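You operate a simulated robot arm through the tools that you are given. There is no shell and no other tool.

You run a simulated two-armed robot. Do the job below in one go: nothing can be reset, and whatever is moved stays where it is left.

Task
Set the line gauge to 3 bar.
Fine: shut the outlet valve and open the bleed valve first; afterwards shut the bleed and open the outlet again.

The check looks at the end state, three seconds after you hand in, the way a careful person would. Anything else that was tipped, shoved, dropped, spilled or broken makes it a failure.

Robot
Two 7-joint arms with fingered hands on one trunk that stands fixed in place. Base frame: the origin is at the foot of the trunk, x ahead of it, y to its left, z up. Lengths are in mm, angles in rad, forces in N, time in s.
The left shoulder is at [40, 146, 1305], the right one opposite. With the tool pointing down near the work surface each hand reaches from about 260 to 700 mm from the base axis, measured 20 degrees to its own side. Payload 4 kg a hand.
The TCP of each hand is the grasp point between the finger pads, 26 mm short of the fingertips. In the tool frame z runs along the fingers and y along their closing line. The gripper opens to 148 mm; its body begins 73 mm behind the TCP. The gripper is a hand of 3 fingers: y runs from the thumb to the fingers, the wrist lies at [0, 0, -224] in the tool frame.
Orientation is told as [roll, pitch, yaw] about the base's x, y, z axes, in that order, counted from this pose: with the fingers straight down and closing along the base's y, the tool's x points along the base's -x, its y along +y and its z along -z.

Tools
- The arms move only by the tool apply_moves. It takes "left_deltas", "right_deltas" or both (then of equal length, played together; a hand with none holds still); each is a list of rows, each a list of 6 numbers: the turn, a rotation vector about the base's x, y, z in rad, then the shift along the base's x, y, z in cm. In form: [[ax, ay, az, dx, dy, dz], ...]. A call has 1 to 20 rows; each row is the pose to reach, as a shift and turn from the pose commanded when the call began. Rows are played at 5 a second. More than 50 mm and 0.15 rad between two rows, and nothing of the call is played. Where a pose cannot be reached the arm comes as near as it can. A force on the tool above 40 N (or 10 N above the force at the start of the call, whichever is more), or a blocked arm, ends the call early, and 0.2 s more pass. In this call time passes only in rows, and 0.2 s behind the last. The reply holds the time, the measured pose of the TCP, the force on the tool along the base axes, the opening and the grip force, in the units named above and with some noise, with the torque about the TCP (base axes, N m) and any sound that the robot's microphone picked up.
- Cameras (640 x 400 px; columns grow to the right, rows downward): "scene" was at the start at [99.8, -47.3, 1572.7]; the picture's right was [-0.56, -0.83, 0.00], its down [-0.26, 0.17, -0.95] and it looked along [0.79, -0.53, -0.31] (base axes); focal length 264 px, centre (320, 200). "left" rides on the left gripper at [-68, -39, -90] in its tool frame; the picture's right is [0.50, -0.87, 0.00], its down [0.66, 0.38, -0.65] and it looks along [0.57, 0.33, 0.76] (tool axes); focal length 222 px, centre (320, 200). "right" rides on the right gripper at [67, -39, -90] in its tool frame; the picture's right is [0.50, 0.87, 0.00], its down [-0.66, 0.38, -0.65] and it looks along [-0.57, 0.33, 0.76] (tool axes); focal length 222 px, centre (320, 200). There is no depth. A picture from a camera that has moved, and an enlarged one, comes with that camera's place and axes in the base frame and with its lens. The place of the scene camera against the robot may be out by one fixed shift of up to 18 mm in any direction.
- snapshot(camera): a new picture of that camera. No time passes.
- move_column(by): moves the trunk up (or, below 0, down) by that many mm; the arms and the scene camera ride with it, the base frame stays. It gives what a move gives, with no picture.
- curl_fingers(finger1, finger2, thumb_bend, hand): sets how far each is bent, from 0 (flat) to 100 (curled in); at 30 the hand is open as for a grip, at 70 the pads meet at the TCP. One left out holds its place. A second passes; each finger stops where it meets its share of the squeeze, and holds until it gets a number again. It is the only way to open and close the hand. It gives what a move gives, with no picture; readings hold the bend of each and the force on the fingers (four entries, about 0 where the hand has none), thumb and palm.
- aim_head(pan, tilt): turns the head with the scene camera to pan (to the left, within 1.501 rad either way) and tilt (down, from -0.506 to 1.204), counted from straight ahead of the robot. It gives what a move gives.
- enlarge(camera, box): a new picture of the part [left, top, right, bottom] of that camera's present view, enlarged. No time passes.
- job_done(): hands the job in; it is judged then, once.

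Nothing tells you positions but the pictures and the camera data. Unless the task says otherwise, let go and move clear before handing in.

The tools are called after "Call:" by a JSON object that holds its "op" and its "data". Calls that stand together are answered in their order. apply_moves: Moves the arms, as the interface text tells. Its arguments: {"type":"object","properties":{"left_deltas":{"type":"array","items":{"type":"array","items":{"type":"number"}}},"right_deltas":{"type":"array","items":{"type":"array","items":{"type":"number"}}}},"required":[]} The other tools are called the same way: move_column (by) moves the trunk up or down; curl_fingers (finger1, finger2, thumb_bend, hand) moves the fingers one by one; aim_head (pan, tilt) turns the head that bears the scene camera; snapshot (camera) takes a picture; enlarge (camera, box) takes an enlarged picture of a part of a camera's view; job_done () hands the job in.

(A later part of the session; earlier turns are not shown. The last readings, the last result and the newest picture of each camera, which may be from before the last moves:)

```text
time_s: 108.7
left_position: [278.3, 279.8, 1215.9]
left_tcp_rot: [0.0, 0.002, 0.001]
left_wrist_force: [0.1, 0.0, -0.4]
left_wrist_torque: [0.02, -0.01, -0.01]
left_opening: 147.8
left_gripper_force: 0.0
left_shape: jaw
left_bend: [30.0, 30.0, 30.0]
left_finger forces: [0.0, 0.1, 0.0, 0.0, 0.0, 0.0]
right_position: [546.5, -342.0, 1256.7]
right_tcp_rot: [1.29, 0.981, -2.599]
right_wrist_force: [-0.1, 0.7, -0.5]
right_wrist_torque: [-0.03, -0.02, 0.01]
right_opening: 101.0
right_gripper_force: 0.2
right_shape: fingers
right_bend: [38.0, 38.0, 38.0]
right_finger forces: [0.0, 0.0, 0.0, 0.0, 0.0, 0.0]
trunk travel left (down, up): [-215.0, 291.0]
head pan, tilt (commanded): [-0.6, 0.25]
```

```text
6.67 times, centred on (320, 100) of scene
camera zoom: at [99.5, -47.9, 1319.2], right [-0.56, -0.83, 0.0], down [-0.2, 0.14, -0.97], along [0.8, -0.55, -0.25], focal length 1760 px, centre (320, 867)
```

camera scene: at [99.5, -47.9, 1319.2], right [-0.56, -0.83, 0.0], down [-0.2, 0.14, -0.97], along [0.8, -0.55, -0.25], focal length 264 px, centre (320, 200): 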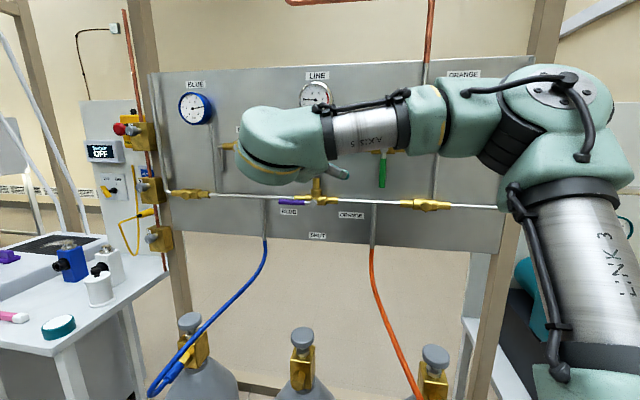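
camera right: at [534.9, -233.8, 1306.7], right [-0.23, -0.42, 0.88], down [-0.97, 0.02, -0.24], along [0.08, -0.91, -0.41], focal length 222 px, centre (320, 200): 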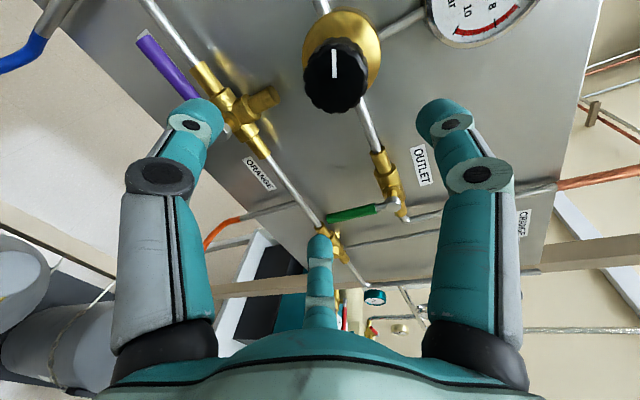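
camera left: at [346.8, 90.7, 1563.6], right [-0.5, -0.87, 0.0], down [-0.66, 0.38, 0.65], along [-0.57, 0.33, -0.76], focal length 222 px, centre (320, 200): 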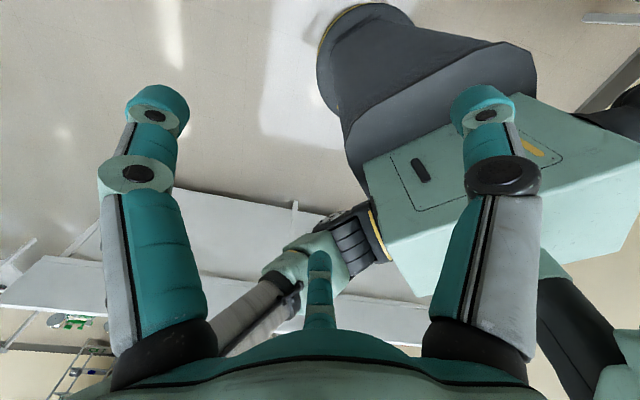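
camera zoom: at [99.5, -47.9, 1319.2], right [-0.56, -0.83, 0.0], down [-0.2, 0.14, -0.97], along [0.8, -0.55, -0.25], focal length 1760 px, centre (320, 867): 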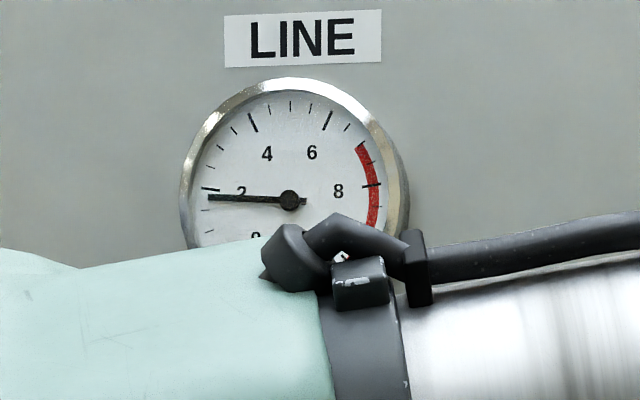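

I place the knob centre at u≈-167, z≈1268, with its front near n≈730. I'll straighten the hand and centre it on the knob axis, still about 75 mm short.

Call:
{"op": "apply_moves", "data": {"right_deltas": [[-0.036, -0.0365, 0.005, 1.2, 0, 0.4], [-0.072, -0.073, 0.01, 2.4, 0, 0.8], [-0.108, -0.1095, 0.014, 3.6, 0.1, 1.1]]}}

Call:
{"op": "snapshot", "data": {"camera": "right"}}

Call:
{"op": "snapshot", "data": {"camera": "scene"}}

```text
time_s: 109.5
left_position: [278.9, 278.5, 1215.6]
left_tcp_rot: [0.001, -0.001, 0.0]
left_wrist_force: [-0.7, 0.5, -0.4]
left_wrist_torque: [-0.03, 0.02, 0.02]
left_opening: 148.0
left_gripper_force: 0.2
left_shape: jaw
left_bend: [30.0, 30.0, 30.0]
left_finger forces: [0.0, 0.0, 0.0, 0.1, 0.0, 0.0]
right_position: [564.0, -382.4, 1282.6]
right_tcp_rot: [1.537, 1.0, -2.364]
right_wrist_force: [0.9, 1.0, 0.3]
right_wrist_torque: [0.01, -0.01, 0.01]
right_opening: 101.0
right_gripper_force: 0.0
right_shape: fingers
right_bend: [38.0, 38.0, 38.0]
right_finger forces: [0.0, 0.1, 0.0, 0.0, 0.0, 0.0]
right hand out of reach, approached as far as the arm can: row 1, 2, 3
trunk travel left (down, up): [-215.0, 291.0]
head pan, tilt (commanded): [-0.6, 0.25]
```

```text
taken
camera right: at [546.4, -269.7, 1320.4], right [-0.31, -0.34, 0.89], down [-0.94, -0.03, -0.34], along [0.14, -0.94, -0.31], focal length 222 px, centre (320, 200)
```

right: 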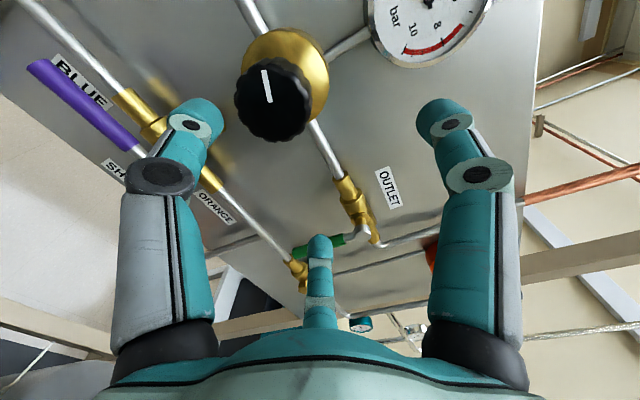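

```text
taken
camera scene: at [99.4, -48.1, 1319.2], right [-0.56, -0.83, 0.0], down [-0.2, 0.14, -0.97], along [0.8, -0.55, -0.25], focal length 264 px, centre (320, 200)
```

scene: 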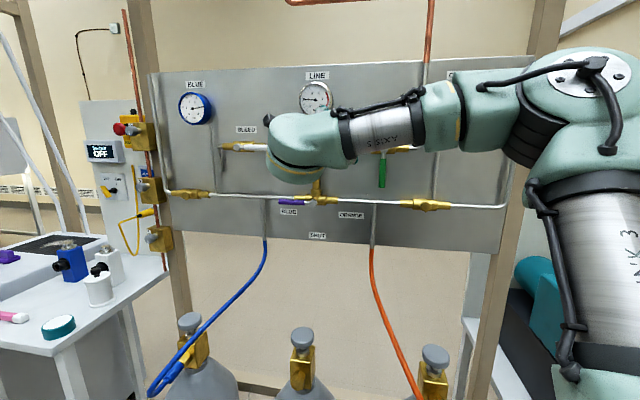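

The wrist bend is limited this far back, but by my geometry it relaxes closer to the panel. I'll slide diagonally in to be centred on the knob with the open fingers just short of it.

Call:
{"op": "apply_moves", "data": {"right_deltas": [[0, 0, 0, 1.2, 0.6, -0.4], [0, 0, 0, 2.35, 1.2, -0.8], [0, 0, 0, 3.4, 1.4, -1.1], [0, 0, 0, 4.4, 1.6, -1.46]]}}

Call:
{"op": "snapshot", "data": {"camera": "right"}}

Call:
{"op": "snapshot", "data": {"camera": "scene"}}

```text
time_s: 110.5
left_position: [277.8, 279.0, 1214.9]
left_tcp_rot: [0.001, 0.0, 0.0]
left_wrist_force: [-0.1, -0.4, -0.1]
left_wrist_torque: [0.01, -0.02, -0.04]
left_opening: 147.9
left_gripper_force: 0.0
left_shape: jaw
left_bend: [30.0, 30.0, 30.0]
left_finger forces: [0.1, 0.1, 0.1, 0.0, 0.0, 0.0]
right_position: [595.0, -398.9, 1279.4]
right_tcp_rot: [1.541, 0.999, -2.366]
right_wrist_force: [-0.1, 0.3, 1.0]
right_wrist_torque: [-0.02, 0.0, 0.0]
right_opening: 101.5
right_gripper_force: 0.1
right_shape: fingers
right_bend: [38.0, 38.0, 38.0]
right_finger forces: [0.0, 0.0, 0.1, 0.0, 0.1, 0.1]
right hand out of reach, approached as far as the arm can: row 1, 2, 3, 4
trunk travel left (down, up): [-215.0, 291.0]
head pan, tilt (commanded): [-0.6, 0.25]
```

```text
taken
camera right: at [577.0, -286.2, 1317.8], right [-0.31, -0.34, 0.89], down [-0.94, -0.02, -0.34], along [0.14, -0.94, -0.31], focal length 222 px, centre (320, 200)
```

right: 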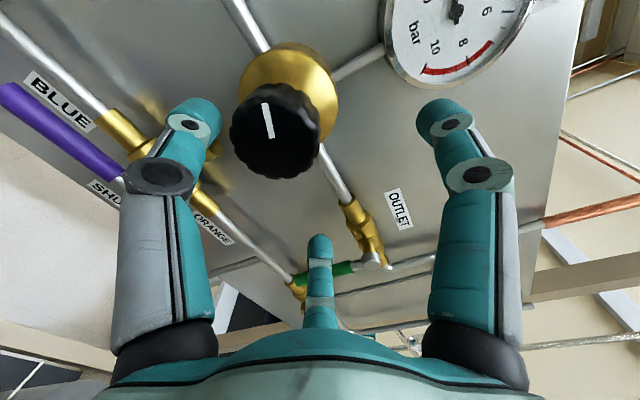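

```text
taken
camera scene: at [99.8, -48.1, 1319.2], right [-0.56, -0.83, 0.0], down [-0.2, 0.14, -0.97], along [0.8, -0.55, -0.25], focal length 264 px, centre (320, 200)
```

scene: 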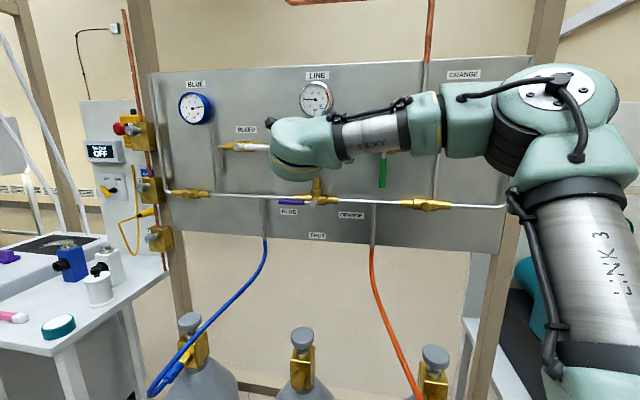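

I'm still limited here. I'll test whether rolling the hand back frees it.

Call:
{"op": "apply_moves", "data": {"right_deltas": [[0.09, -0.086, 0, -1, 1, 0], [0.18, -0.173, 0, -1.5, 1.5, 0], [0.27, -0.26, 0, -2, 2, 0], [0.36, -0.346, 0, -2, 2, 0], [0.45, -0.433, 0, -2, 2, 0], [0.54, -0.52, 0, -2, 2, 0]]}}

Call:
{"op": "apply_moves", "data": {"right_deltas": [[0, 0, 0, 0.7, 0.7, -0.3], [0, 0, 0, 1.4, 1.4, -0.6], [0, 0, 0, 2.1, 2.1, -0.9]]}}

Call:
{"op": "snapshot", "data": {"camera": "right"}}

```text
time_s: 111.9
left_position: [278.3, 279.1, 1215.1]
left_tcp_rot: [0.0, 0.0, -0.001]
left_wrist_force: [-0.3, -0.3, -0.2]
left_wrist_torque: [0.03, -0.01, 0.0]
left_opening: 147.9
left_gripper_force: 0.1
left_shape: jaw
left_bend: [30.0, 30.0, 30.0]
left_finger forces: [0.1, 0.0, 0.0, 0.0, 0.0, 0.0]
right_position: [569.9, -390.4, 1284.7]
right_tcp_rot: [-1.489, 1.387, 0.876]
right_wrist_force: [-0.2, 0.4, 0.1]
right_wrist_torque: [-0.02, 0.0, 0.0]
right_opening: 101.5
right_gripper_force: 0.1
right_shape: fingers
right_bend: [38.0, 38.0, 38.0]
right_finger forces: [0.0, 0.0, 0.1, 0.1, 0.0, 0.1]
right hand out of reach, approached as far as the arm can: row 1, 2, 3, 4, 5, 6
trunk travel left (down, up): [-215.0, 291.0]
head pan, tilt (commanded): [-0.6, 0.25]
```

```text
time_s: 112.7
left_position: [278.1, 279.3, 1215.3]
left_tcp_rot: [0.0, 0.002, 0.0]
left_wrist_force: [0.6, 0.0, 0.9]
left_wrist_torque: [0.01, 0.01, -0.01]
left_opening: 147.9
left_gripper_force: 0.1
left_shape: jaw
left_bend: [30.0, 30.0, 30.0]
left_finger forces: [0.0, 0.0, 0.1, 0.1, 0.0, 0.0]
right_position: [577.7, -390.8, 1285.2]
right_tcp_rot: [-1.47, 1.392, 0.897]
right_wrist_force: [-1.4, 0.1, 0.7]
right_wrist_torque: [0.02, 0.03, 0.02]
right_opening: 101.4
right_gripper_force: 0.1
right_shape: fingers
right_bend: [38.0, 38.0, 38.0]
right_finger forces: [0.1, 0.0, 0.0, 0.0, 0.0, 0.0]
right hand out of reach, approached as far as the arm can: row 1, 2, 3
trunk travel left (down, up): [-215.0, 291.0]
head pan, tilt (commanded): [-0.6, 0.25]
```

```text
taken
camera right: at [530.7, -307.9, 1360.2], right [-0.65, -0.68, 0.34], down [-0.66, 0.28, -0.7], along [0.38, -0.68, -0.63], focal length 222 px, centre (320, 200)
```

right: 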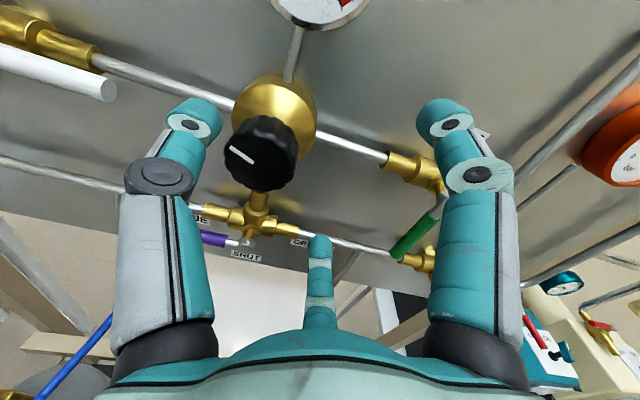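

Roll isn't the issue; the wrist bend is. A slight skew of about 9° from square should reach the knob and is harmless for gripping it. I'll yaw by 0.16 and centre on it.

Call:
{"op": "apply_moves", "data": {"right_deltas": [[0, 0, 0.08, 0.5, 0.5, -0.4], [0, 0, 0.16, 1.2, 1.2, -0.8], [0, 0, 0.17, 2.1, 1.9, -1.2], [0, 0, 0.17, 2.9, 2.4, -1.7]]}}

Call:
{"op": "snapshot", "data": {"camera": "right"}}

Call:
{"op": "snapshot", "data": {"camera": "scene"}}

```text
time_s: 113.7
left_position: [278.2, 278.7, 1215.2]
left_tcp_rot: [-0.001, 0.0, -0.001]
left_wrist_force: [-0.4, -0.9, 0.0]
left_wrist_torque: [-0.02, -0.02, 0.01]
left_opening: 147.9
left_gripper_force: 0.0
left_shape: jaw
left_bend: [30.0, 30.0, 30.0]
left_finger forces: [0.0, 0.1, 0.0, 0.0, 0.1, 0.0]
right_position: [607.1, -367.3, 1268.1]
right_tcp_rot: [-1.513, 1.392, 1.02]
right_wrist_force: [-0.4, 0.1, 0.4]
right_wrist_torque: [0.02, 0.01, -0.04]
right_opening: 101.4
right_gripper_force: 0.0
right_shape: fingers
right_bend: [38.0, 38.0, 38.0]
right_finger forces: [0.0, 0.0, 0.0, 0.1, 0.0, 0.0]
trunk travel left (down, up): [-215.0, 291.0]
head pan, tilt (commanded): [-0.6, 0.25]
```

```text
taken
camera right: at [547.5, -293.0, 1342.6], right [-0.54, -0.77, 0.34], down [-0.69, 0.17, -0.71], along [0.49, -0.61, -0.62], focal length 222 px, centre (320, 200)
```

right: 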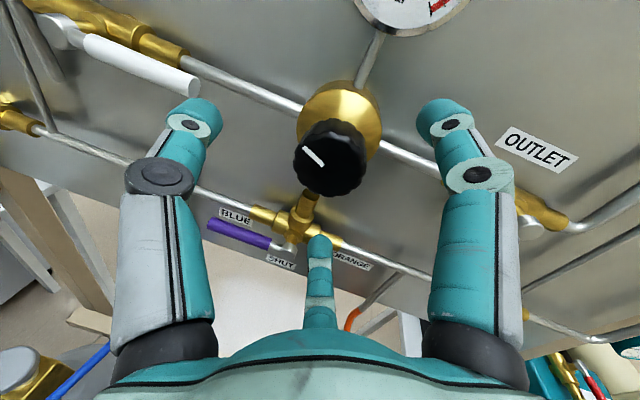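

```text
taken
camera scene: at [99.9, -48.2, 1319.1], right [-0.56, -0.83, 0.0], down [-0.2, 0.14, -0.97], along [0.8, -0.55, -0.25], focal length 264 px, centre (320, 200)
```

scene: 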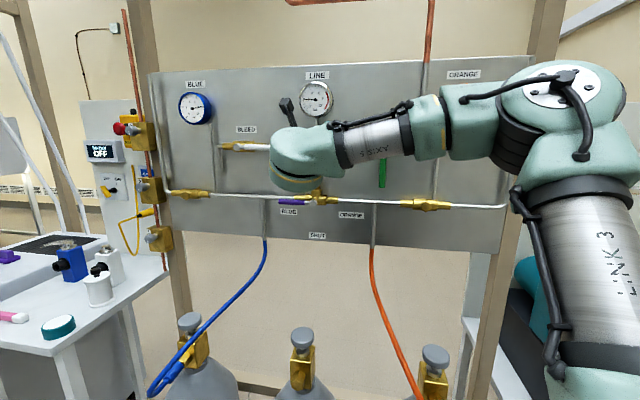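

The hand reached a spot centred in front of the knob with no limit hit. I'll zoom in to check alignment and read the gauge.

Call:
{"op": "enlarge", "data": {"camera": "right", "box": [260, 100, 400, 220]}}

Call:
{"op": "enlarge", "data": {"camera": "scene", "box": [280, 65, 350, 125]}}

```text
3.33 times, centred on (330, 160) of right
camera zoom: at [547.5, -293.0, 1342.6], right [-0.54, -0.77, 0.34], down [-0.69, 0.17, -0.71], along [0.49, -0.61, -0.62], focal length 740 px, centre (287, 333)
```

zoom: 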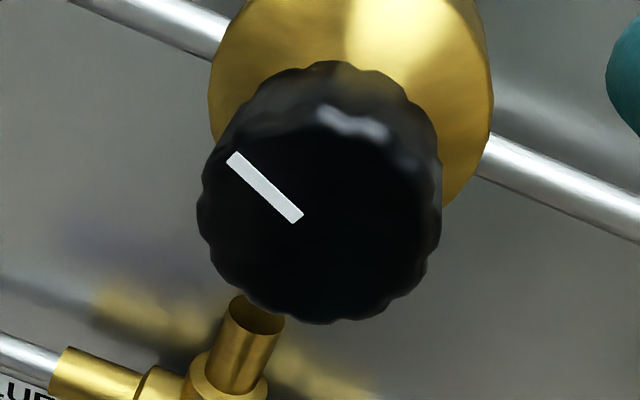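

```text
6.67 times, centred on (315, 95) of scene
camera zoom: at [99.9, -48.2, 1319.1], right [-0.56, -0.83, 0.0], down [-0.2, 0.14, -0.97], along [0.8, -0.55, -0.25], focal length 1760 px, centre (353, 900)
```

zoom: 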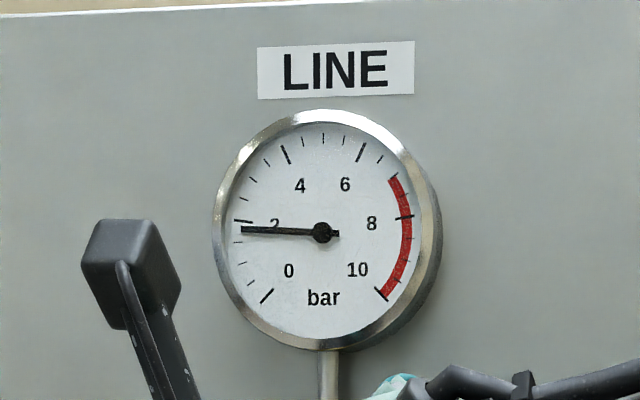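

The alignment is good; the knob centre is at u≈-166, z≈1267. I'll advance 30 mm straight toward the panel so the finger pads surround the knob.

Call:
{"op": "apply_moves", "data": {"right_deltas": [[0, 0, 0, 0.7, -0.7, 0], [0, 0, 0, 1.4, -1.4, 0], [0, 0, 0, 2.13, -2.11, 0]]}}

Call:
{"op": "snapshot", "data": {"camera": "right"}}

Call:
{"op": "snapshot", "data": {"camera": "scene"}}

```text
time_s: 114.5
left_position: [277.6, 279.9, 1216.5]
left_tcp_rot: [0.0, 0.0, 0.001]
left_wrist_force: [-0.5, -0.5, 0.2]
left_wrist_torque: [0.01, 0.04, -0.02]
left_opening: 147.8
left_gripper_force: 0.1
left_shape: jaw
left_bend: [30.0, 30.0, 30.0]
left_finger forces: [0.0, 0.0, 0.1, 0.1, 0.0, 0.0]
right_position: [629.3, -389.2, 1268.5]
right_tcp_rot: [-1.513, 1.392, 1.018]
right_wrist_force: [-0.2, -0.1, -0.3]
right_wrist_torque: [0.0, -0.01, 0.01]
right_opening: 101.6
right_gripper_force: 0.0
right_shape: fingers
right_bend: [38.0, 38.0, 38.0]
right_finger forces: [0.1, 0.0, 0.1, 0.1, 0.0, 0.0]
trunk travel left (down, up): [-215.0, 291.0]
head pan, tilt (commanded): [-0.6, 0.25]
```

```text
taken
camera right: at [569.7, -314.5, 1342.0], right [-0.54, -0.77, 0.34], down [-0.69, 0.17, -0.71], along [0.49, -0.61, -0.62], focal length 222 px, centre (320, 200)
```

right: 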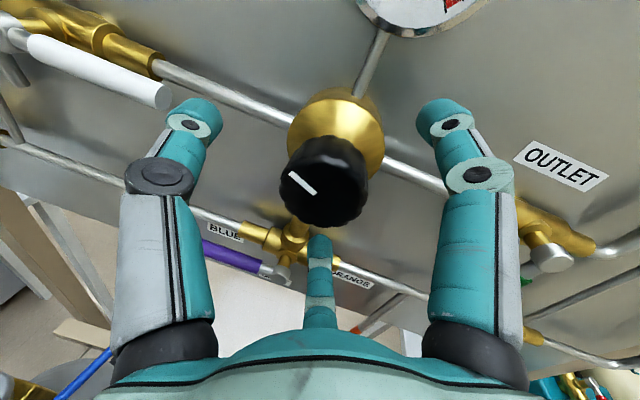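

```text
taken
camera scene: at [99.6, -48.0, 1319.2], right [-0.56, -0.83, 0.0], down [-0.2, 0.14, -0.97], along [0.8, -0.55, -0.25], focal length 264 px, centre (320, 200)
```

scene: 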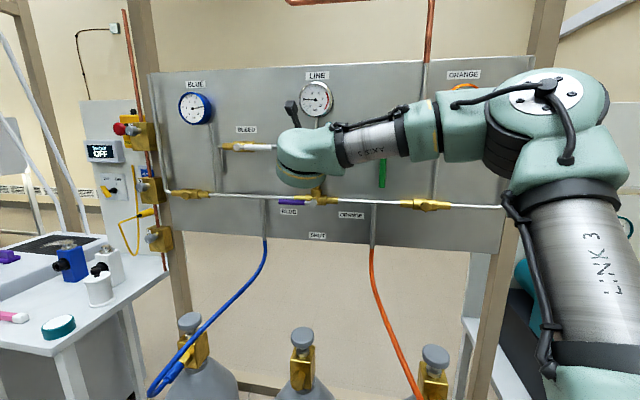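

The open fingers surround the knob without contact. I'll close them gently on it.

Call:
{"op": "curl_fingers", "data": {"hand": "right", "finger1": 58, "finger2": 58, "thumb_bend": 58}}

Call:
{"op": "snapshot", "data": {"camera": "right"}}

Call:
{"op": "enlarge", "data": {"camera": "scene", "box": [280, 65, 350, 125]}}

```text
time_s: 115.5
left_position: [277.2, 279.5, 1216.3]
left_tcp_rot: [0.0, 0.0, 0.0]
left_wrist_force: [0.1, -0.2, -0.1]
left_wrist_torque: [-0.02, 0.02, 0.01]
left_opening: 147.9
left_gripper_force: 0.0
left_shape: jaw
left_bend: [30.0, 30.0, 30.0]
left_finger forces: [0.1, 0.0, 0.0, 0.1, 0.0, 0.0]
right_position: [628.3, -389.3, 1269.1]
right_tcp_rot: [-1.519, 1.391, 1.013]
right_wrist_force: [-0.5, -0.9, 1.7]
right_wrist_torque: [-0.02, 0.01, -0.02]
right_opening: 42.2
right_gripper_force: 0.8
right_shape: fingers
right_bend: [55.0, 57.0, 57.0]
right_finger forces: [1.5, 0.0, 0.1, 0.0, 0.1, 0.1]
trunk travel left (down, up): [-215.0, 291.0]
head pan, tilt (commanded): [-0.6, 0.25]
```

```text
taken
camera right: at [569.2, -314.5, 1342.4], right [-0.54, -0.77, 0.34], down [-0.69, 0.17, -0.71], along [0.49, -0.61, -0.62], focal length 222 px, centre (320, 200)
```

right: 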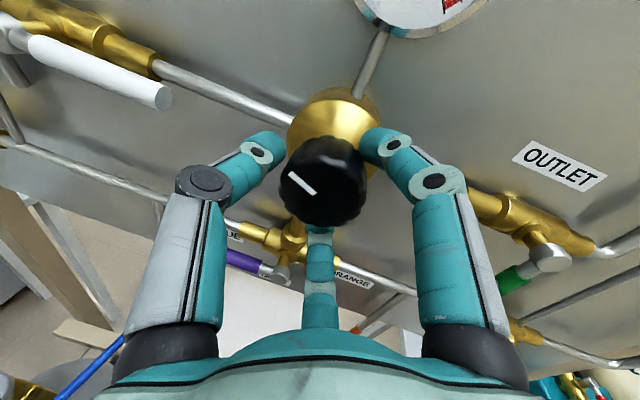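

```text
6.67 times, centred on (315, 95) of scene
camera zoom: at [99.2, -48.1, 1319.2], right [-0.56, -0.83, 0.0], down [-0.2, 0.14, -0.97], along [0.8, -0.55, -0.25], focal length 1760 px, centre (353, 900)
```

zoom: 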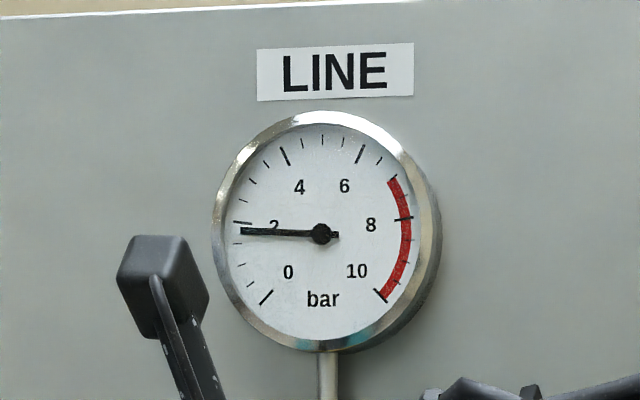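

Finger 1 touches first. I'll shift the hand 2–3 mm toward it to centre, then tighten the grip.

Call:
{"op": "apply_moves", "data": {"right_deltas": [[0, 0, 0, -0.18, -0.18, 0.12]]}}

Call:
{"op": "curl_fingers", "data": {"hand": "right", "finger1": 66, "finger2": 66, "thumb_bend": 66}}

Call:
{"op": "snapshot", "data": {"camera": "right"}}

```text
time_s: 115.9
left_position: [278.8, 280.5, 1216.2]
left_tcp_rot: [-0.001, 0.002, 0.0]
left_wrist_force: [0.0, 0.3, -0.2]
left_wrist_torque: [-0.04, 0.03, -0.01]
left_opening: 148.0
left_gripper_force: 0.0
left_shape: jaw
left_bend: [30.0, 30.0, 30.0]
left_finger forces: [0.0, 0.0, 0.0, 0.0, 0.0, 0.1]
right_position: [627.4, -389.2, 1268.7]
right_tcp_rot: [-1.517, 1.393, 1.016]
right_wrist_force: [0.2, -0.4, 0.5]
right_wrist_torque: [-0.03, 0.0, 0.01]
right_opening: 40.4
right_gripper_force: 0.4
right_shape: fingers
right_bend: [56.0, 57.0, 57.0]
right_finger forces: [0.5, 0.1, 0.1, 0.0, 0.1, 0.0]
trunk travel left (down, up): [-215.0, 291.0]
head pan, tilt (commanded): [-0.6, 0.25]
```

```text
time_s: 116.9
left_position: [278.2, 280.0, 1215.7]
left_tcp_rot: [0.001, 0.001, -0.001]
left_wrist_force: [-0.2, -0.3, 0.1]
left_wrist_torque: [0.01, 0.02, -0.02]
left_opening: 148.1
left_gripper_force: 0.0
left_shape: jaw
left_bend: [30.0, 30.0, 30.0]
left_finger forces: [0.0, 0.1, 0.0, 0.0, 0.1, 0.1]
right_position: [628.0, -389.5, 1269.8]
right_tcp_rot: [-1.519, 1.392, 1.014]
right_wrist_force: [1.9, 1.7, 0.0]
right_wrist_torque: [-0.02, 0.02, 0.01]
right_opening: 36.0
right_gripper_force: 11.8
right_shape: fingers
right_bend: [57.0, 58.0, 60.0]
right_finger forces: [7.4, 6.6, 0.0, 0.0, 9.1, 0.0]
trunk travel left (down, up): [-215.0, 291.0]
head pan, tilt (commanded): [-0.6, 0.25]
```

```text
taken
camera right: at [567.7, -315.5, 1343.6], right [-0.54, -0.77, 0.34], down [-0.69, 0.17, -0.71], along [0.49, -0.61, -0.62], focal length 222 px, centre (320, 200)
```

right: 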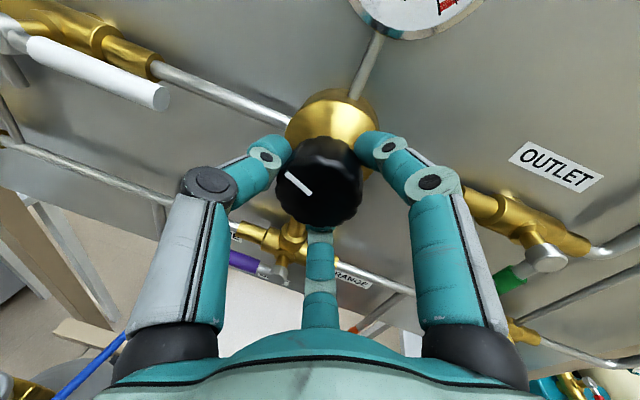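

All three digits grip evenly at 7–9 N. I'll turn the knob clockwise a little and watch the line gauge.

Call:
{"op": "apply_moves", "data": {"right_deltas": [[0.05, -0.0495, 0, 0, 0, 0], [0.1, -0.099, 0, 0, 0, 0], [0.15, -0.148, 0, 0, 0, 0], [0.2, -0.198, 0, 0, 0, 0]]}}

Call:
{"op": "enlarge", "data": {"camera": "scene", "box": [280, 65, 350, 125]}}

Call:
{"op": "snapshot", "data": {"camera": "right"}}

```text
time_s: 117.9
left_position: [277.8, 281.3, 1215.2]
left_tcp_rot: [0.001, 0.002, 0.0]
left_wrist_force: [-0.2, 0.0, -0.2]
left_wrist_torque: [0.01, 0.0, 0.01]
left_opening: 148.0
left_gripper_force: 0.0
left_shape: jaw
left_bend: [30.0, 30.0, 30.0]
left_finger forces: [0.1, 0.0, 0.1, 0.0, 0.0, 0.0]
right_position: [627.1, -390.4, 1272.3]
right_tcp_rot: [-1.628, 1.115, 0.908]
right_wrist_force: [1.0, 5.4, -5.8]
right_wrist_torque: [0.07, 0.09, 0.11]
right_opening: 35.5
right_gripper_force: 12.8
right_shape: fingers
right_bend: [58.0, 58.0, 61.0]
right_finger forces: [6.5, 8.7, 0.0, 0.1, 9.3, 0.1]
right hand out of reach, approached as far as the arm can: row 4
trunk travel left (down, up): [-215.0, 291.0]
head pan, tilt (commanded): [-0.6, 0.25]
```

```text
6.67 times, centred on (315, 95) of scene
camera zoom: at [100.4, -46.8, 1319.1], right [-0.56, -0.83, 0.0], down [-0.2, 0.14, -0.97], along [0.8, -0.55, -0.25], focal length 1760 px, centre (353, 900)
```

zoom: 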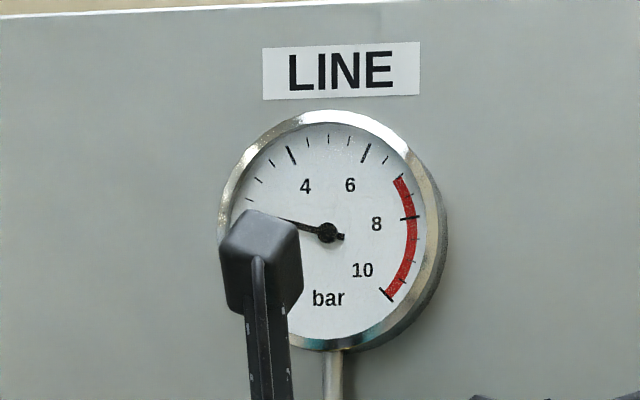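

```text
taken
camera right: at [553.0, -332.0, 1347.0], right [-0.57, -0.82, 0.07], down [-0.55, 0.32, -0.77], along [0.61, -0.48, -0.63], focal length 222 px, centre (320, 200)
```

right: 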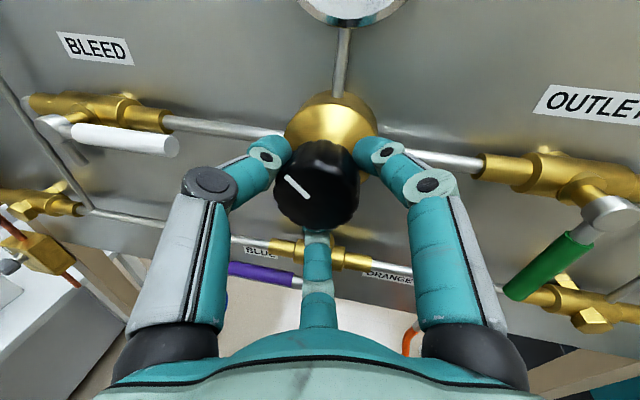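

Clockwise raises the pressure: the gauge now reads about 2.35 bar. I'll keep turning, about the hand's own axis to avoid the wrist limit.

Call:
{"op": "apply_moves", "data": {"right_deltas": [[0.04, -0.029, 0.015, 0, 0, 0], [0.08, -0.058, 0.03, 0, 0, 0], [0.12, -0.087, 0.04, 0, 0, 0]]}}

Call:
{"op": "enlarge", "data": {"camera": "scene", "box": [280, 65, 350, 125]}}

Call:
{"op": "snapshot", "data": {"camera": "right"}}

```text
time_s: 118.7
left_position: [278.1, 280.1, 1214.4]
left_tcp_rot: [0.0, 0.0, -0.001]
left_wrist_force: [0.2, 0.5, 0.0]
left_wrist_torque: [-0.03, -0.02, 0.03]
left_opening: 148.3
left_gripper_force: 0.0
left_shape: jaw
left_bend: [30.0, 30.0, 30.0]
left_finger forces: [0.0, 0.0, 0.1, 0.1, 0.0, 0.0]
right_position: [624.3, -392.6, 1272.6]
right_tcp_rot: [-1.638, 0.964, 0.938]
right_wrist_force: [-2.2, 5.3, -7.1]
right_wrist_torque: [0.1, 0.25, -0.05]
right_opening: 33.8
right_gripper_force: 11.9
right_shape: fingers
right_bend: [59.0, 56.0, 61.0]
right_finger forces: [7.0, 10.2, 0.0, 0.1, 6.9, 0.0]
trunk travel left (down, up): [-215.0, 291.0]
head pan, tilt (commanded): [-0.6, 0.25]
```

```text
6.67 times, centred on (315, 95) of scene
camera zoom: at [99.7, -47.3, 1319.2], right [-0.56, -0.83, 0.0], down [-0.2, 0.14, -0.97], along [0.8, -0.55, -0.25], focal length 1760 px, centre (353, 900)
```

zoom: 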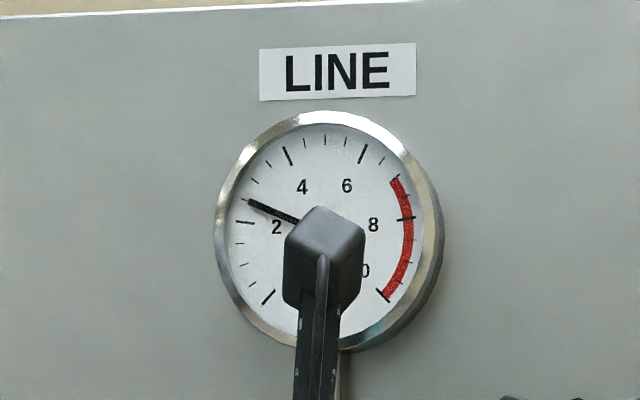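

```text
taken
camera right: at [543.6, -345.3, 1347.9], right [-0.54, -0.84, -0.08], down [-0.49, 0.39, -0.78], along [0.68, -0.38, -0.62], focal length 222 px, centre (320, 200)
```

right: 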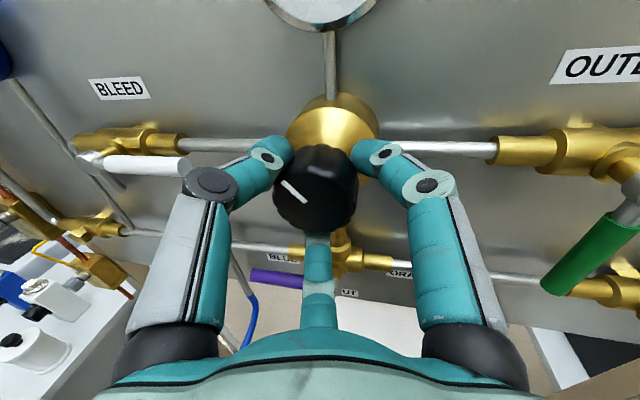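

The gauge is at about 2.5 bar. I'll turn a further 0.2 rad, with a small correction to stay centred.

Call:
{"op": "apply_moves", "data": {"right_deltas": [[0.05, -0.034, 0, 0.1, 0.1, -0.1], [0.1, -0.068, 0, 0.2, 0.2, -0.2], [0.15, -0.1, 0, 0.28, 0.28, -0.3], [0.18, -0.12, 0, 0.28, 0.28, -0.3]]}}

Call:
{"op": "enlarge", "data": {"camera": "scene", "box": [280, 65, 350, 125]}}

Call:
{"op": "snapshot", "data": {"camera": "right"}}

```text
time_s: 119.7
left_position: [276.4, 280.4, 1215.0]
left_tcp_rot: [-0.001, 0.0, 0.0]
left_wrist_force: [-0.2, -0.5, 0.6]
left_wrist_torque: [0.01, 0.02, 0.0]
left_opening: 147.9
left_gripper_force: 0.0
left_shape: jaw
left_bend: [30.0, 30.0, 30.0]
left_finger forces: [0.0, 0.1, 0.0, 0.1, 0.1, 0.1]
right_position: [626.3, -392.1, 1275.0]
right_tcp_rot: [-1.619, 0.746, 0.952]
right_wrist_force: [-5.5, 2.6, -3.6]
right_wrist_torque: [-0.06, 0.08, -0.25]
right_opening: 33.2
right_gripper_force: 12.1
right_shape: fingers
right_bend: [58.0, 56.0, 61.0]
right_finger forces: [10.0, 7.9, 0.1, 0.1, 6.4, 0.1]
right hand out of reach, approached as far as the arm can: row 4
trunk travel left (down, up): [-215.0, 291.0]
head pan, tilt (commanded): [-0.6, 0.25]
```

```text
6.67 times, centred on (315, 95) of scene
camera zoom: at [98.6, -47.8, 1319.3], right [-0.56, -0.83, 0.0], down [-0.2, 0.14, -0.97], along [0.8, -0.55, -0.25], focal length 1760 px, centre (353, 900)
```

zoom: 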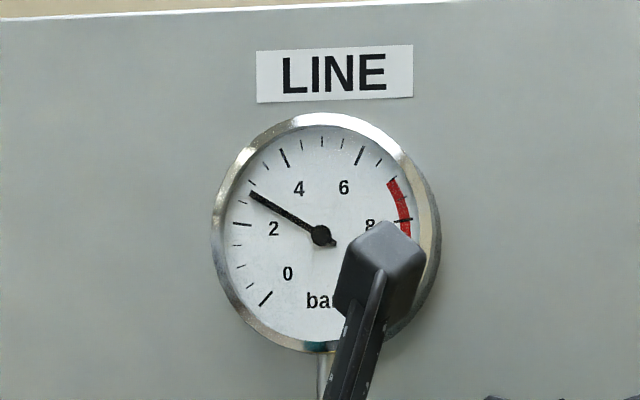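

```text
taken
camera right: at [535.6, -357.8, 1345.1], right [-0.52, -0.8, -0.29], down [-0.4, 0.53, -0.75], along [0.75, -0.27, -0.6], focal length 222 px, centre (320, 200)
```

right: 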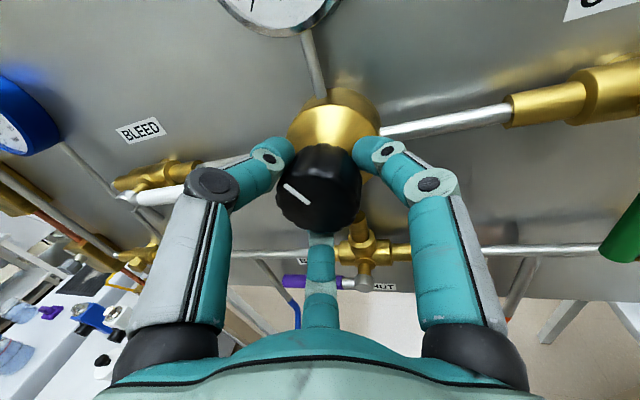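

The gauge is at about 2.8 bar. One more small turn, with a slight yaw to relieve the wrist limit.

Call:
{"op": "apply_moves", "data": {"right_deltas": [[0.03, -0.02, 0.025, 0.0, 0.05, -0.15], [0.06, -0.04, 0.05, 0.0, 0.1, -0.3], [0.085, -0.057, 0.05, 0.0, 0.1, -0.3]]}}

Call:
{"op": "enlarge", "data": {"camera": "scene", "box": [280, 65, 350, 125]}}

```text
time_s: 120.5
left_position: [276.8, 278.9, 1215.3]
left_tcp_rot: [-0.002, 0.0, -0.001]
left_wrist_force: [-0.3, -0.6, 0.5]
left_wrist_torque: [0.02, 0.02, 0.04]
left_opening: 148.0
left_gripper_force: 0.0
left_shape: jaw
left_bend: [30.0, 30.0, 30.0]
left_finger forces: [0.0, 0.1, 0.0, 0.0, 0.0, 0.0]
right_position: [627.0, -392.0, 1272.7]
right_tcp_rot: [-1.62, 0.646, 0.995]
right_wrist_force: [-4.0, -2.5, 0.3]
right_wrist_torque: [-0.12, -0.05, -0.48]
right_opening: 33.7
right_gripper_force: 13.6
right_shape: fingers
right_bend: [58.0, 58.0, 61.0]
right_finger forces: [12.4, 6.6, 0.0, 0.0, 8.0, 0.0]
trunk travel left (down, up): [-215.0, 291.0]
head pan, tilt (commanded): [-0.6, 0.25]
```

```text
6.67 times, centred on (315, 95) of scene
camera zoom: at [98.4, -48.3, 1319.3], right [-0.56, -0.83, 0.0], down [-0.2, 0.14, -0.97], along [0.8, -0.55, -0.25], focal length 1760 px, centre (353, 900)
```

zoom: 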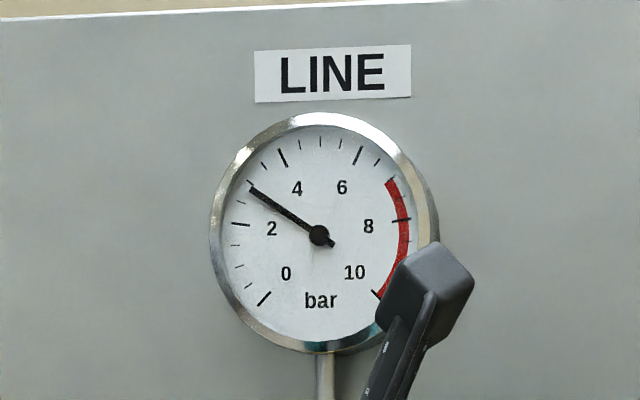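

The needle is very close to the 3 mark. I'll zoom in tighter to read it against the ticks.

Call:
{"op": "enlarge", "data": {"camera": "scene", "box": [300, 82, 332, 106]}}

```text
16.00 times, centred on (316, 94) of scene
camera zoom: at [98.4, -48.3, 1319.3], right [-0.56, -0.83, 0.0], down [-0.2, 0.14, -0.97], along [0.8, -0.55, -0.25], focal length 4223 px, centre (384, 1896)
```

zoom: 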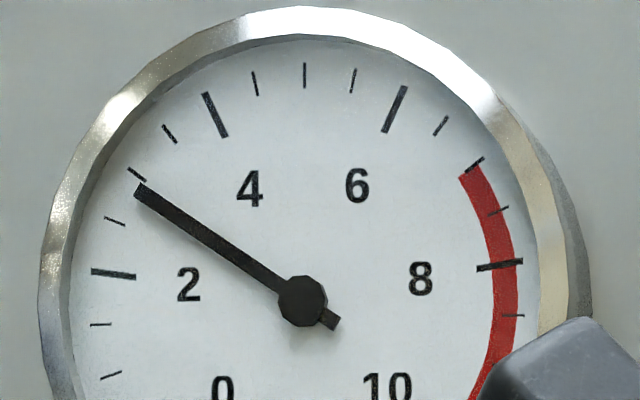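

Against the ticks I read about 2.88 bar. A small extra turn of about 0.06 rad should bring it to 3.0.

Call:
{"op": "apply_moves", "data": {"right_deltas": [[0.025, -0.0165, 0.005, 0, 0, -0.05], [0.05, -0.033, 0.01, 0, 0, -0.1]]}}

Call:
{"op": "enlarge", "data": {"camera": "scene", "box": [300, 82, 332, 106]}}

```text
time_s: 121.1
left_position: [277.6, 279.2, 1215.8]
left_tcp_rot: [0.0, -0.002, -0.001]
left_wrist_force: [0.8, -0.5, 0.5]
left_wrist_torque: [0.04, -0.01, 0.01]
left_opening: 148.0
left_gripper_force: 0.1
left_shape: jaw
left_bend: [30.0, 30.0, 30.0]
left_finger forces: [0.1, 0.1, 0.0, 0.0, 0.0, 0.0]
right_position: [625.2, -391.5, 1271.6]
right_tcp_rot: [-1.619, 0.586, 1.008]
right_wrist_force: [-4.7, -3.0, 3.2]
right_wrist_torque: [-0.13, -0.08, -0.5]
right_opening: 33.6
right_gripper_force: 13.7
right_shape: fingers
right_bend: [57.0, 58.0, 61.0]
right_finger forces: [12.8, 6.4, 0.0, 0.0, 8.6, 0.0]
trunk travel left (down, up): [-215.0, 291.0]
head pan, tilt (commanded): [-0.6, 0.25]
```

```text
16.00 times, centred on (316, 94) of scene
camera zoom: at [98.1, -48.4, 1319.3], right [-0.56, -0.83, 0.0], down [-0.2, 0.14, -0.97], along [0.8, -0.55, -0.25], focal length 4223 px, centre (384, 1896)
```

zoom: 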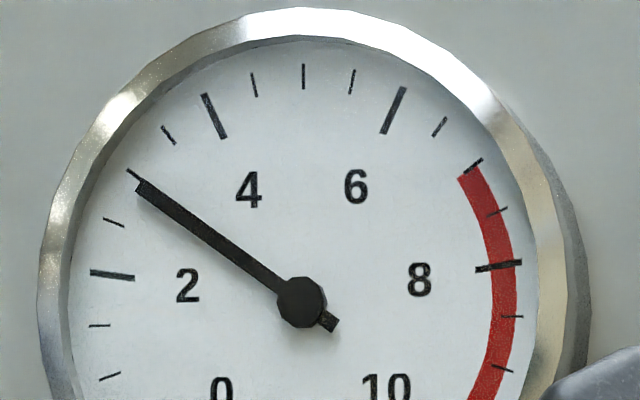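

About 2.94 now. A tiny further nudge.

Call:
{"op": "apply_moves", "data": {"right_deltas": [[0.012, -0.008, 0.003, 0, 0, 0], [0.024, -0.016, 0.005, 0, 0, -0.03]]}}

Call:
{"op": "enlarge", "data": {"camera": "scene", "box": [300, 82, 332, 106]}}

```text
time_s: 121.7
left_position: [277.0, 279.6, 1215.3]
left_tcp_rot: [0.001, -0.002, 0.0]
left_wrist_force: [0.2, 0.4, 0.8]
left_wrist_torque: [0.0, 0.02, -0.03]
left_opening: 147.6
left_gripper_force: 0.1
left_shape: jaw
left_bend: [30.0, 30.0, 30.0]
left_finger forces: [0.1, 0.0, 0.0, 0.0, 0.1, 0.0]
right_position: [625.8, -391.3, 1271.8]
right_tcp_rot: [-1.619, 0.557, 1.013]
right_wrist_force: [-5.3, -2.6, 0.0]
right_wrist_torque: [-0.11, -0.02, -0.53]
right_opening: 33.8
right_gripper_force: 14.2
right_shape: fingers
right_bend: [57.0, 58.0, 61.0]
right_finger forces: [13.0, 6.9, 0.0, 0.0, 7.8, 0.0]
trunk travel left (down, up): [-215.0, 291.0]
head pan, tilt (commanded): [-0.6, 0.25]
```

```text
16.00 times, centred on (316, 94) of scene
camera zoom: at [98.1, -48.4, 1319.3], right [-0.56, -0.83, 0.0], down [-0.2, 0.14, -0.97], along [0.8, -0.55, -0.25], focal length 4223 px, centre (384, 1896)
```

zoom: 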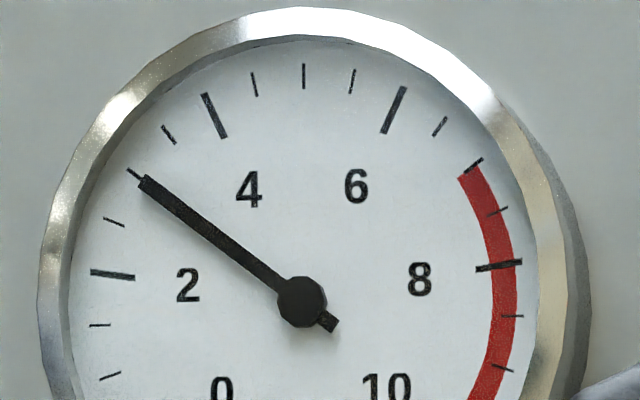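

The needle now lines up with the 3 bar tick. I'll release the knob evenly and re-check.

Call:
{"op": "curl_fingers", "data": {"hand": "right", "finger1": 40, "finger2": 40, "thumb_bend": 40}}

Call:
{"op": "enlarge", "data": {"camera": "scene", "box": [300, 82, 332, 106]}}

Call:
{"op": "snapshot", "data": {"camera": "right"}}

```text
time_s: 122.7
left_position: [278.5, 280.2, 1215.8]
left_tcp_rot: [0.0, 0.0, 0.001]
left_wrist_force: [-0.5, 0.6, -0.8]
left_wrist_torque: [-0.02, -0.05, -0.01]
left_opening: 147.8
left_gripper_force: 0.0
left_shape: jaw
left_bend: [30.0, 30.0, 30.0]
left_finger forces: [0.1, 0.1, 0.1, 0.0, 0.1, 0.0]
right_position: [626.8, -391.0, 1270.9]
right_tcp_rot: [-1.62, 0.559, 1.014]
right_wrist_force: [-0.4, -0.4, 0.6]
right_wrist_torque: [0.0, 0.0, 0.02]
right_opening: 94.4
right_gripper_force: 0.1
right_shape: fingers
right_bend: [40.0, 40.0, 40.0]
right_finger forces: [0.1, 0.1, 0.1, 0.1, 0.1, 0.0]
trunk travel left (down, up): [-215.0, 291.0]
head pan, tilt (commanded): [-0.6, 0.25]
```

```text
16.00 times, centred on (316, 94) of scene
camera zoom: at [99.3, -48.0, 1319.2], right [-0.56, -0.83, 0.0], down [-0.2, 0.14, -0.97], along [0.8, -0.55, -0.25], focal length 4223 px, centre (384, 1896)
```

zoom: 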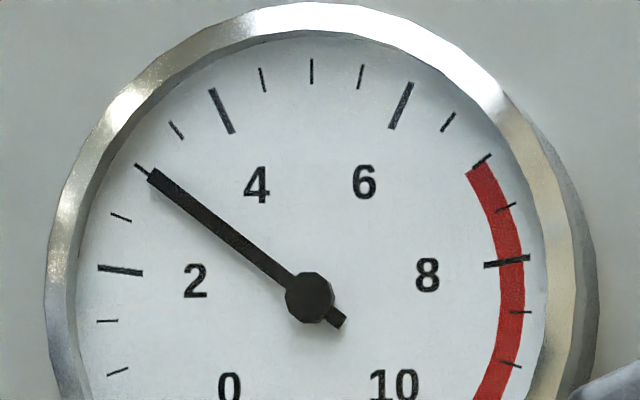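

```text
taken
camera right: at [527.3, -373.9, 1336.7], right [-0.43, -0.77, -0.47], down [-0.36, 0.62, -0.69], along [0.83, -0.13, -0.55], focal length 222 px, centre (320, 200)
```

right: 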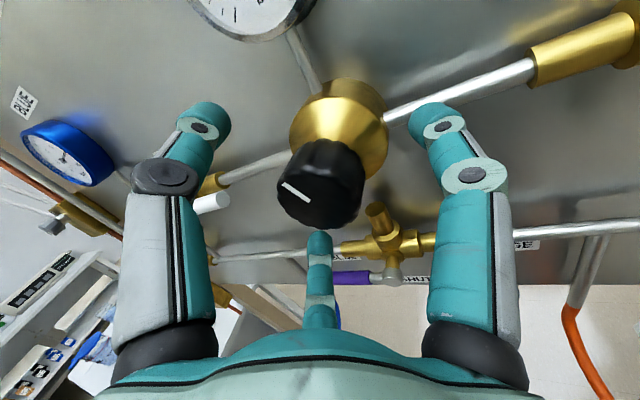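

After release the gauge reads about 3.0. I'll back away from the knob and form a single-finger pusher with finger 2, the lowest digit, to close the bleed lever from above.

Call:
{"op": "apply_moves", "data": {"right_deltas": [[0, 0, 0, -1.7, 1.1, 0], [0, 0, 0, -3.4, 2.2, 0], [0, 0, 0, -5.1, 3.3, 0], [0, 0, 0.05, -6.5, 4.4, 1]]}}

Call:
{"op": "curl_fingers", "data": {"hand": "right", "finger1": 100, "finger2": 57, "thumb_bend": 100}}

Call:
{"op": "snapshot", "data": {"camera": "right"}}

Call:
{"op": "enlarge", "data": {"camera": "scene", "box": [220, 65, 380, 185]}}

```text
time_s: 123.7
left_position: [276.7, 280.0, 1215.7]
left_tcp_rot: [-0.001, 0.0, -0.002]
left_wrist_force: [0.5, 0.6, 0.5]
left_wrist_torque: [-0.02, 0.02, 0.01]
left_opening: 148.2
left_gripper_force: 0.0
left_shape: jaw
left_bend: [30.0, 30.0, 30.0]
left_finger forces: [0.0, 0.1, 0.1, 0.1, 0.0, 0.0]
right_position: [562.4, -345.4, 1277.0]
right_tcp_rot: [-1.629, 0.559, 1.058]
right_wrist_force: [0.3, -0.5, -0.5]
right_wrist_torque: [0.0, -0.01, 0.0]
right_opening: 94.5
right_gripper_force: 0.1
right_shape: fingers
right_bend: [40.0, 40.0, 40.0]
right_finger forces: [0.0, 0.0, 0.0, 0.0, 0.0, 0.0]
right hand out of reach, approached as far as the arm can: row 1, 2, 3
trunk travel left (down, up): [-215.0, 291.0]
head pan, tilt (commanded): [-0.6, 0.25]
```

```text
time_s: 124.7
left_position: [278.1, 279.5, 1215.4]
left_tcp_rot: [-0.001, 0.0, 0.0]
left_wrist_force: [-0.3, -0.3, -0.1]
left_wrist_torque: [0.0, -0.01, -0.02]
left_opening: 147.5
left_gripper_force: 0.1
left_shape: jaw
left_bend: [30.0, 30.0, 30.0]
left_finger forces: [0.0, 0.0, 0.1, 0.0, 0.1, 0.0]
right_position: [562.1, -346.3, 1276.9]
right_tcp_rot: [-1.626, 0.559, 1.06]
right_wrist_force: [0.0, -1.0, -0.4]
right_wrist_torque: [-0.03, -0.02, 0.01]
right_opening: 0.1
right_gripper_force: 0.0
right_shape: fingers
right_bend: [95.0, 56.0, 91.0]
right_finger forces: [0.0, 0.1, 0.1, 0.0, 0.1, 0.0]
trunk travel left (down, up): [-215.0, 291.0]
head pan, tilt (commanded): [-0.6, 0.25]
```

```text
taken
camera right: at [461.8, -333.2, 1341.9], right [-0.39, -0.79, -0.47], down [-0.39, 0.6, -0.7], along [0.84, -0.09, -0.54], focal length 222 px, centre (320, 200)
```

right: 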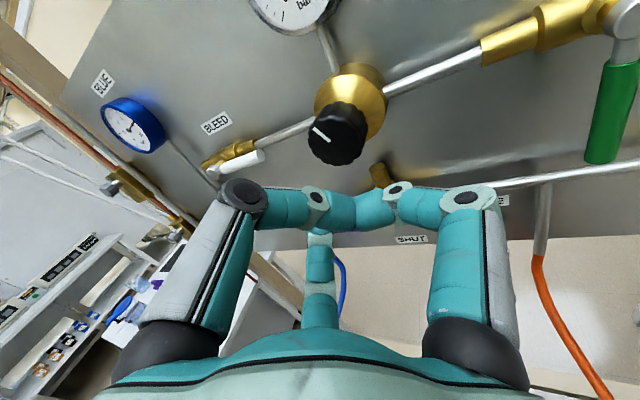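

```text
3.33 times, centred on (300, 125) of scene
camera zoom: at [99.3, -47.9, 1319.2], right [-0.56, -0.83, 0.0], down [-0.2, 0.14, -0.97], along [0.8, -0.55, -0.25], focal length 880 px, centre (387, 450)
```

zoom: 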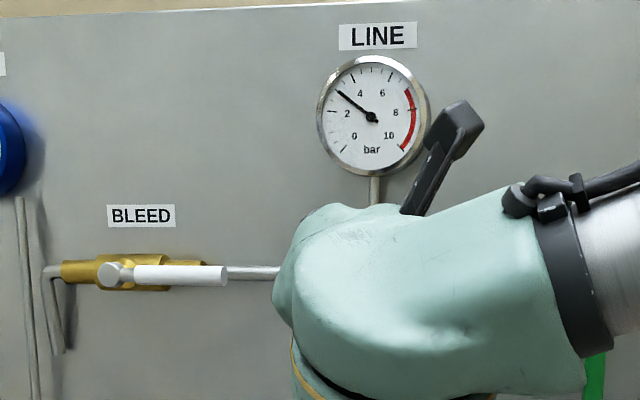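

The gauge holds at 3 and the bleed lever is clear. I'll move the hand up and left to a spot above and in front of that lever, still short of it in depth.

Call:
{"op": "apply_moves", "data": {"right_deltas": [[0, 0, 0.07, 2.9, 1.3, 1.6], [0, 0, 0.14, 5.9, 2.6, 3.2], [0, 0, 0.21, 8.8, 3.9, 4.6], [0, 0, 0.28, 11.8, 5.3, 5.8]]}}

Call:
{"op": "snapshot", "data": {"camera": "right"}}

Call:
{"op": "snapshot", "data": {"camera": "scene"}}

```text
time_s: 125.7
left_position: [279.8, 279.4, 1215.1]
left_tcp_rot: [0.002, 0.001, 0.0]
left_wrist_force: [0.9, -0.6, 1.0]
left_wrist_torque: [-0.03, 0.0, -0.01]
left_opening: 147.7
left_gripper_force: 0.0
left_shape: jaw
left_bend: [30.0, 30.0, 30.0]
left_finger forces: [0.0, 0.1, 0.0, 0.0, 0.1, 0.0]
right_position: [681.8, -292.2, 1334.5]
right_tcp_rot: [-1.629, 0.56, 1.338]
right_wrist_force: [0.0, 0.3, 0.0]
right_wrist_torque: [0.0, 0.01, 0.01]
right_opening: 0.0
right_gripper_force: 0.1
right_shape: fingers
right_bend: [95.0, 56.0, 91.0]
right_finger forces: [0.0, 0.1, 0.0, 0.1, 0.1, 0.1]
trunk travel left (down, up): [-215.0, 291.0]
head pan, tilt (commanded): [-0.6, 0.25]
```

```text
taken
camera right: at [581.8, -308.4, 1399.9], right [-0.15, -0.87, -0.47], down [-0.54, 0.47, -0.7], along [0.83, 0.14, -0.54], focal length 222 px, centre (320, 200)
```

right: 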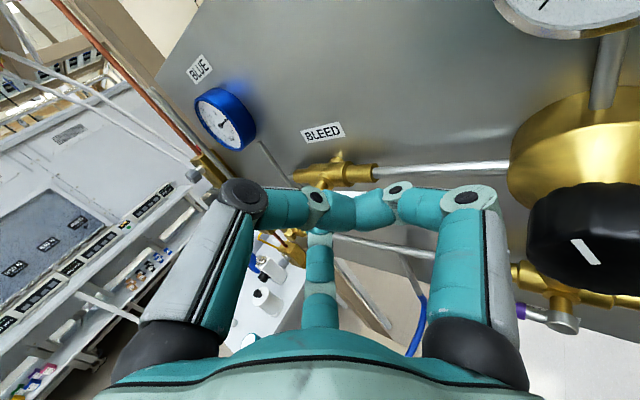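

```text
taken
camera scene: at [100.9, -47.9, 1319.1], right [-0.56, -0.83, 0.0], down [-0.21, 0.14, -0.97], along [0.8, -0.55, -0.25], focal length 264 px, centre (320, 200)
```

scene: 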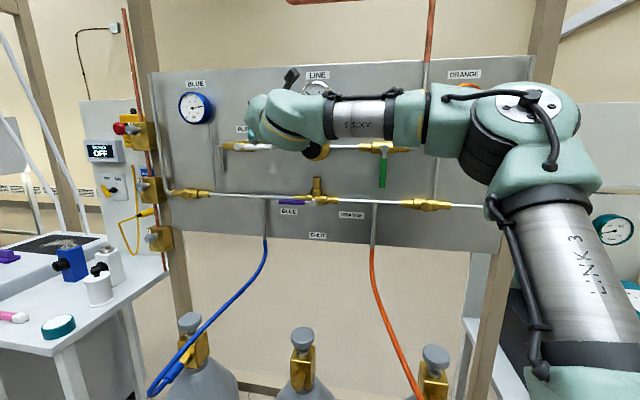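

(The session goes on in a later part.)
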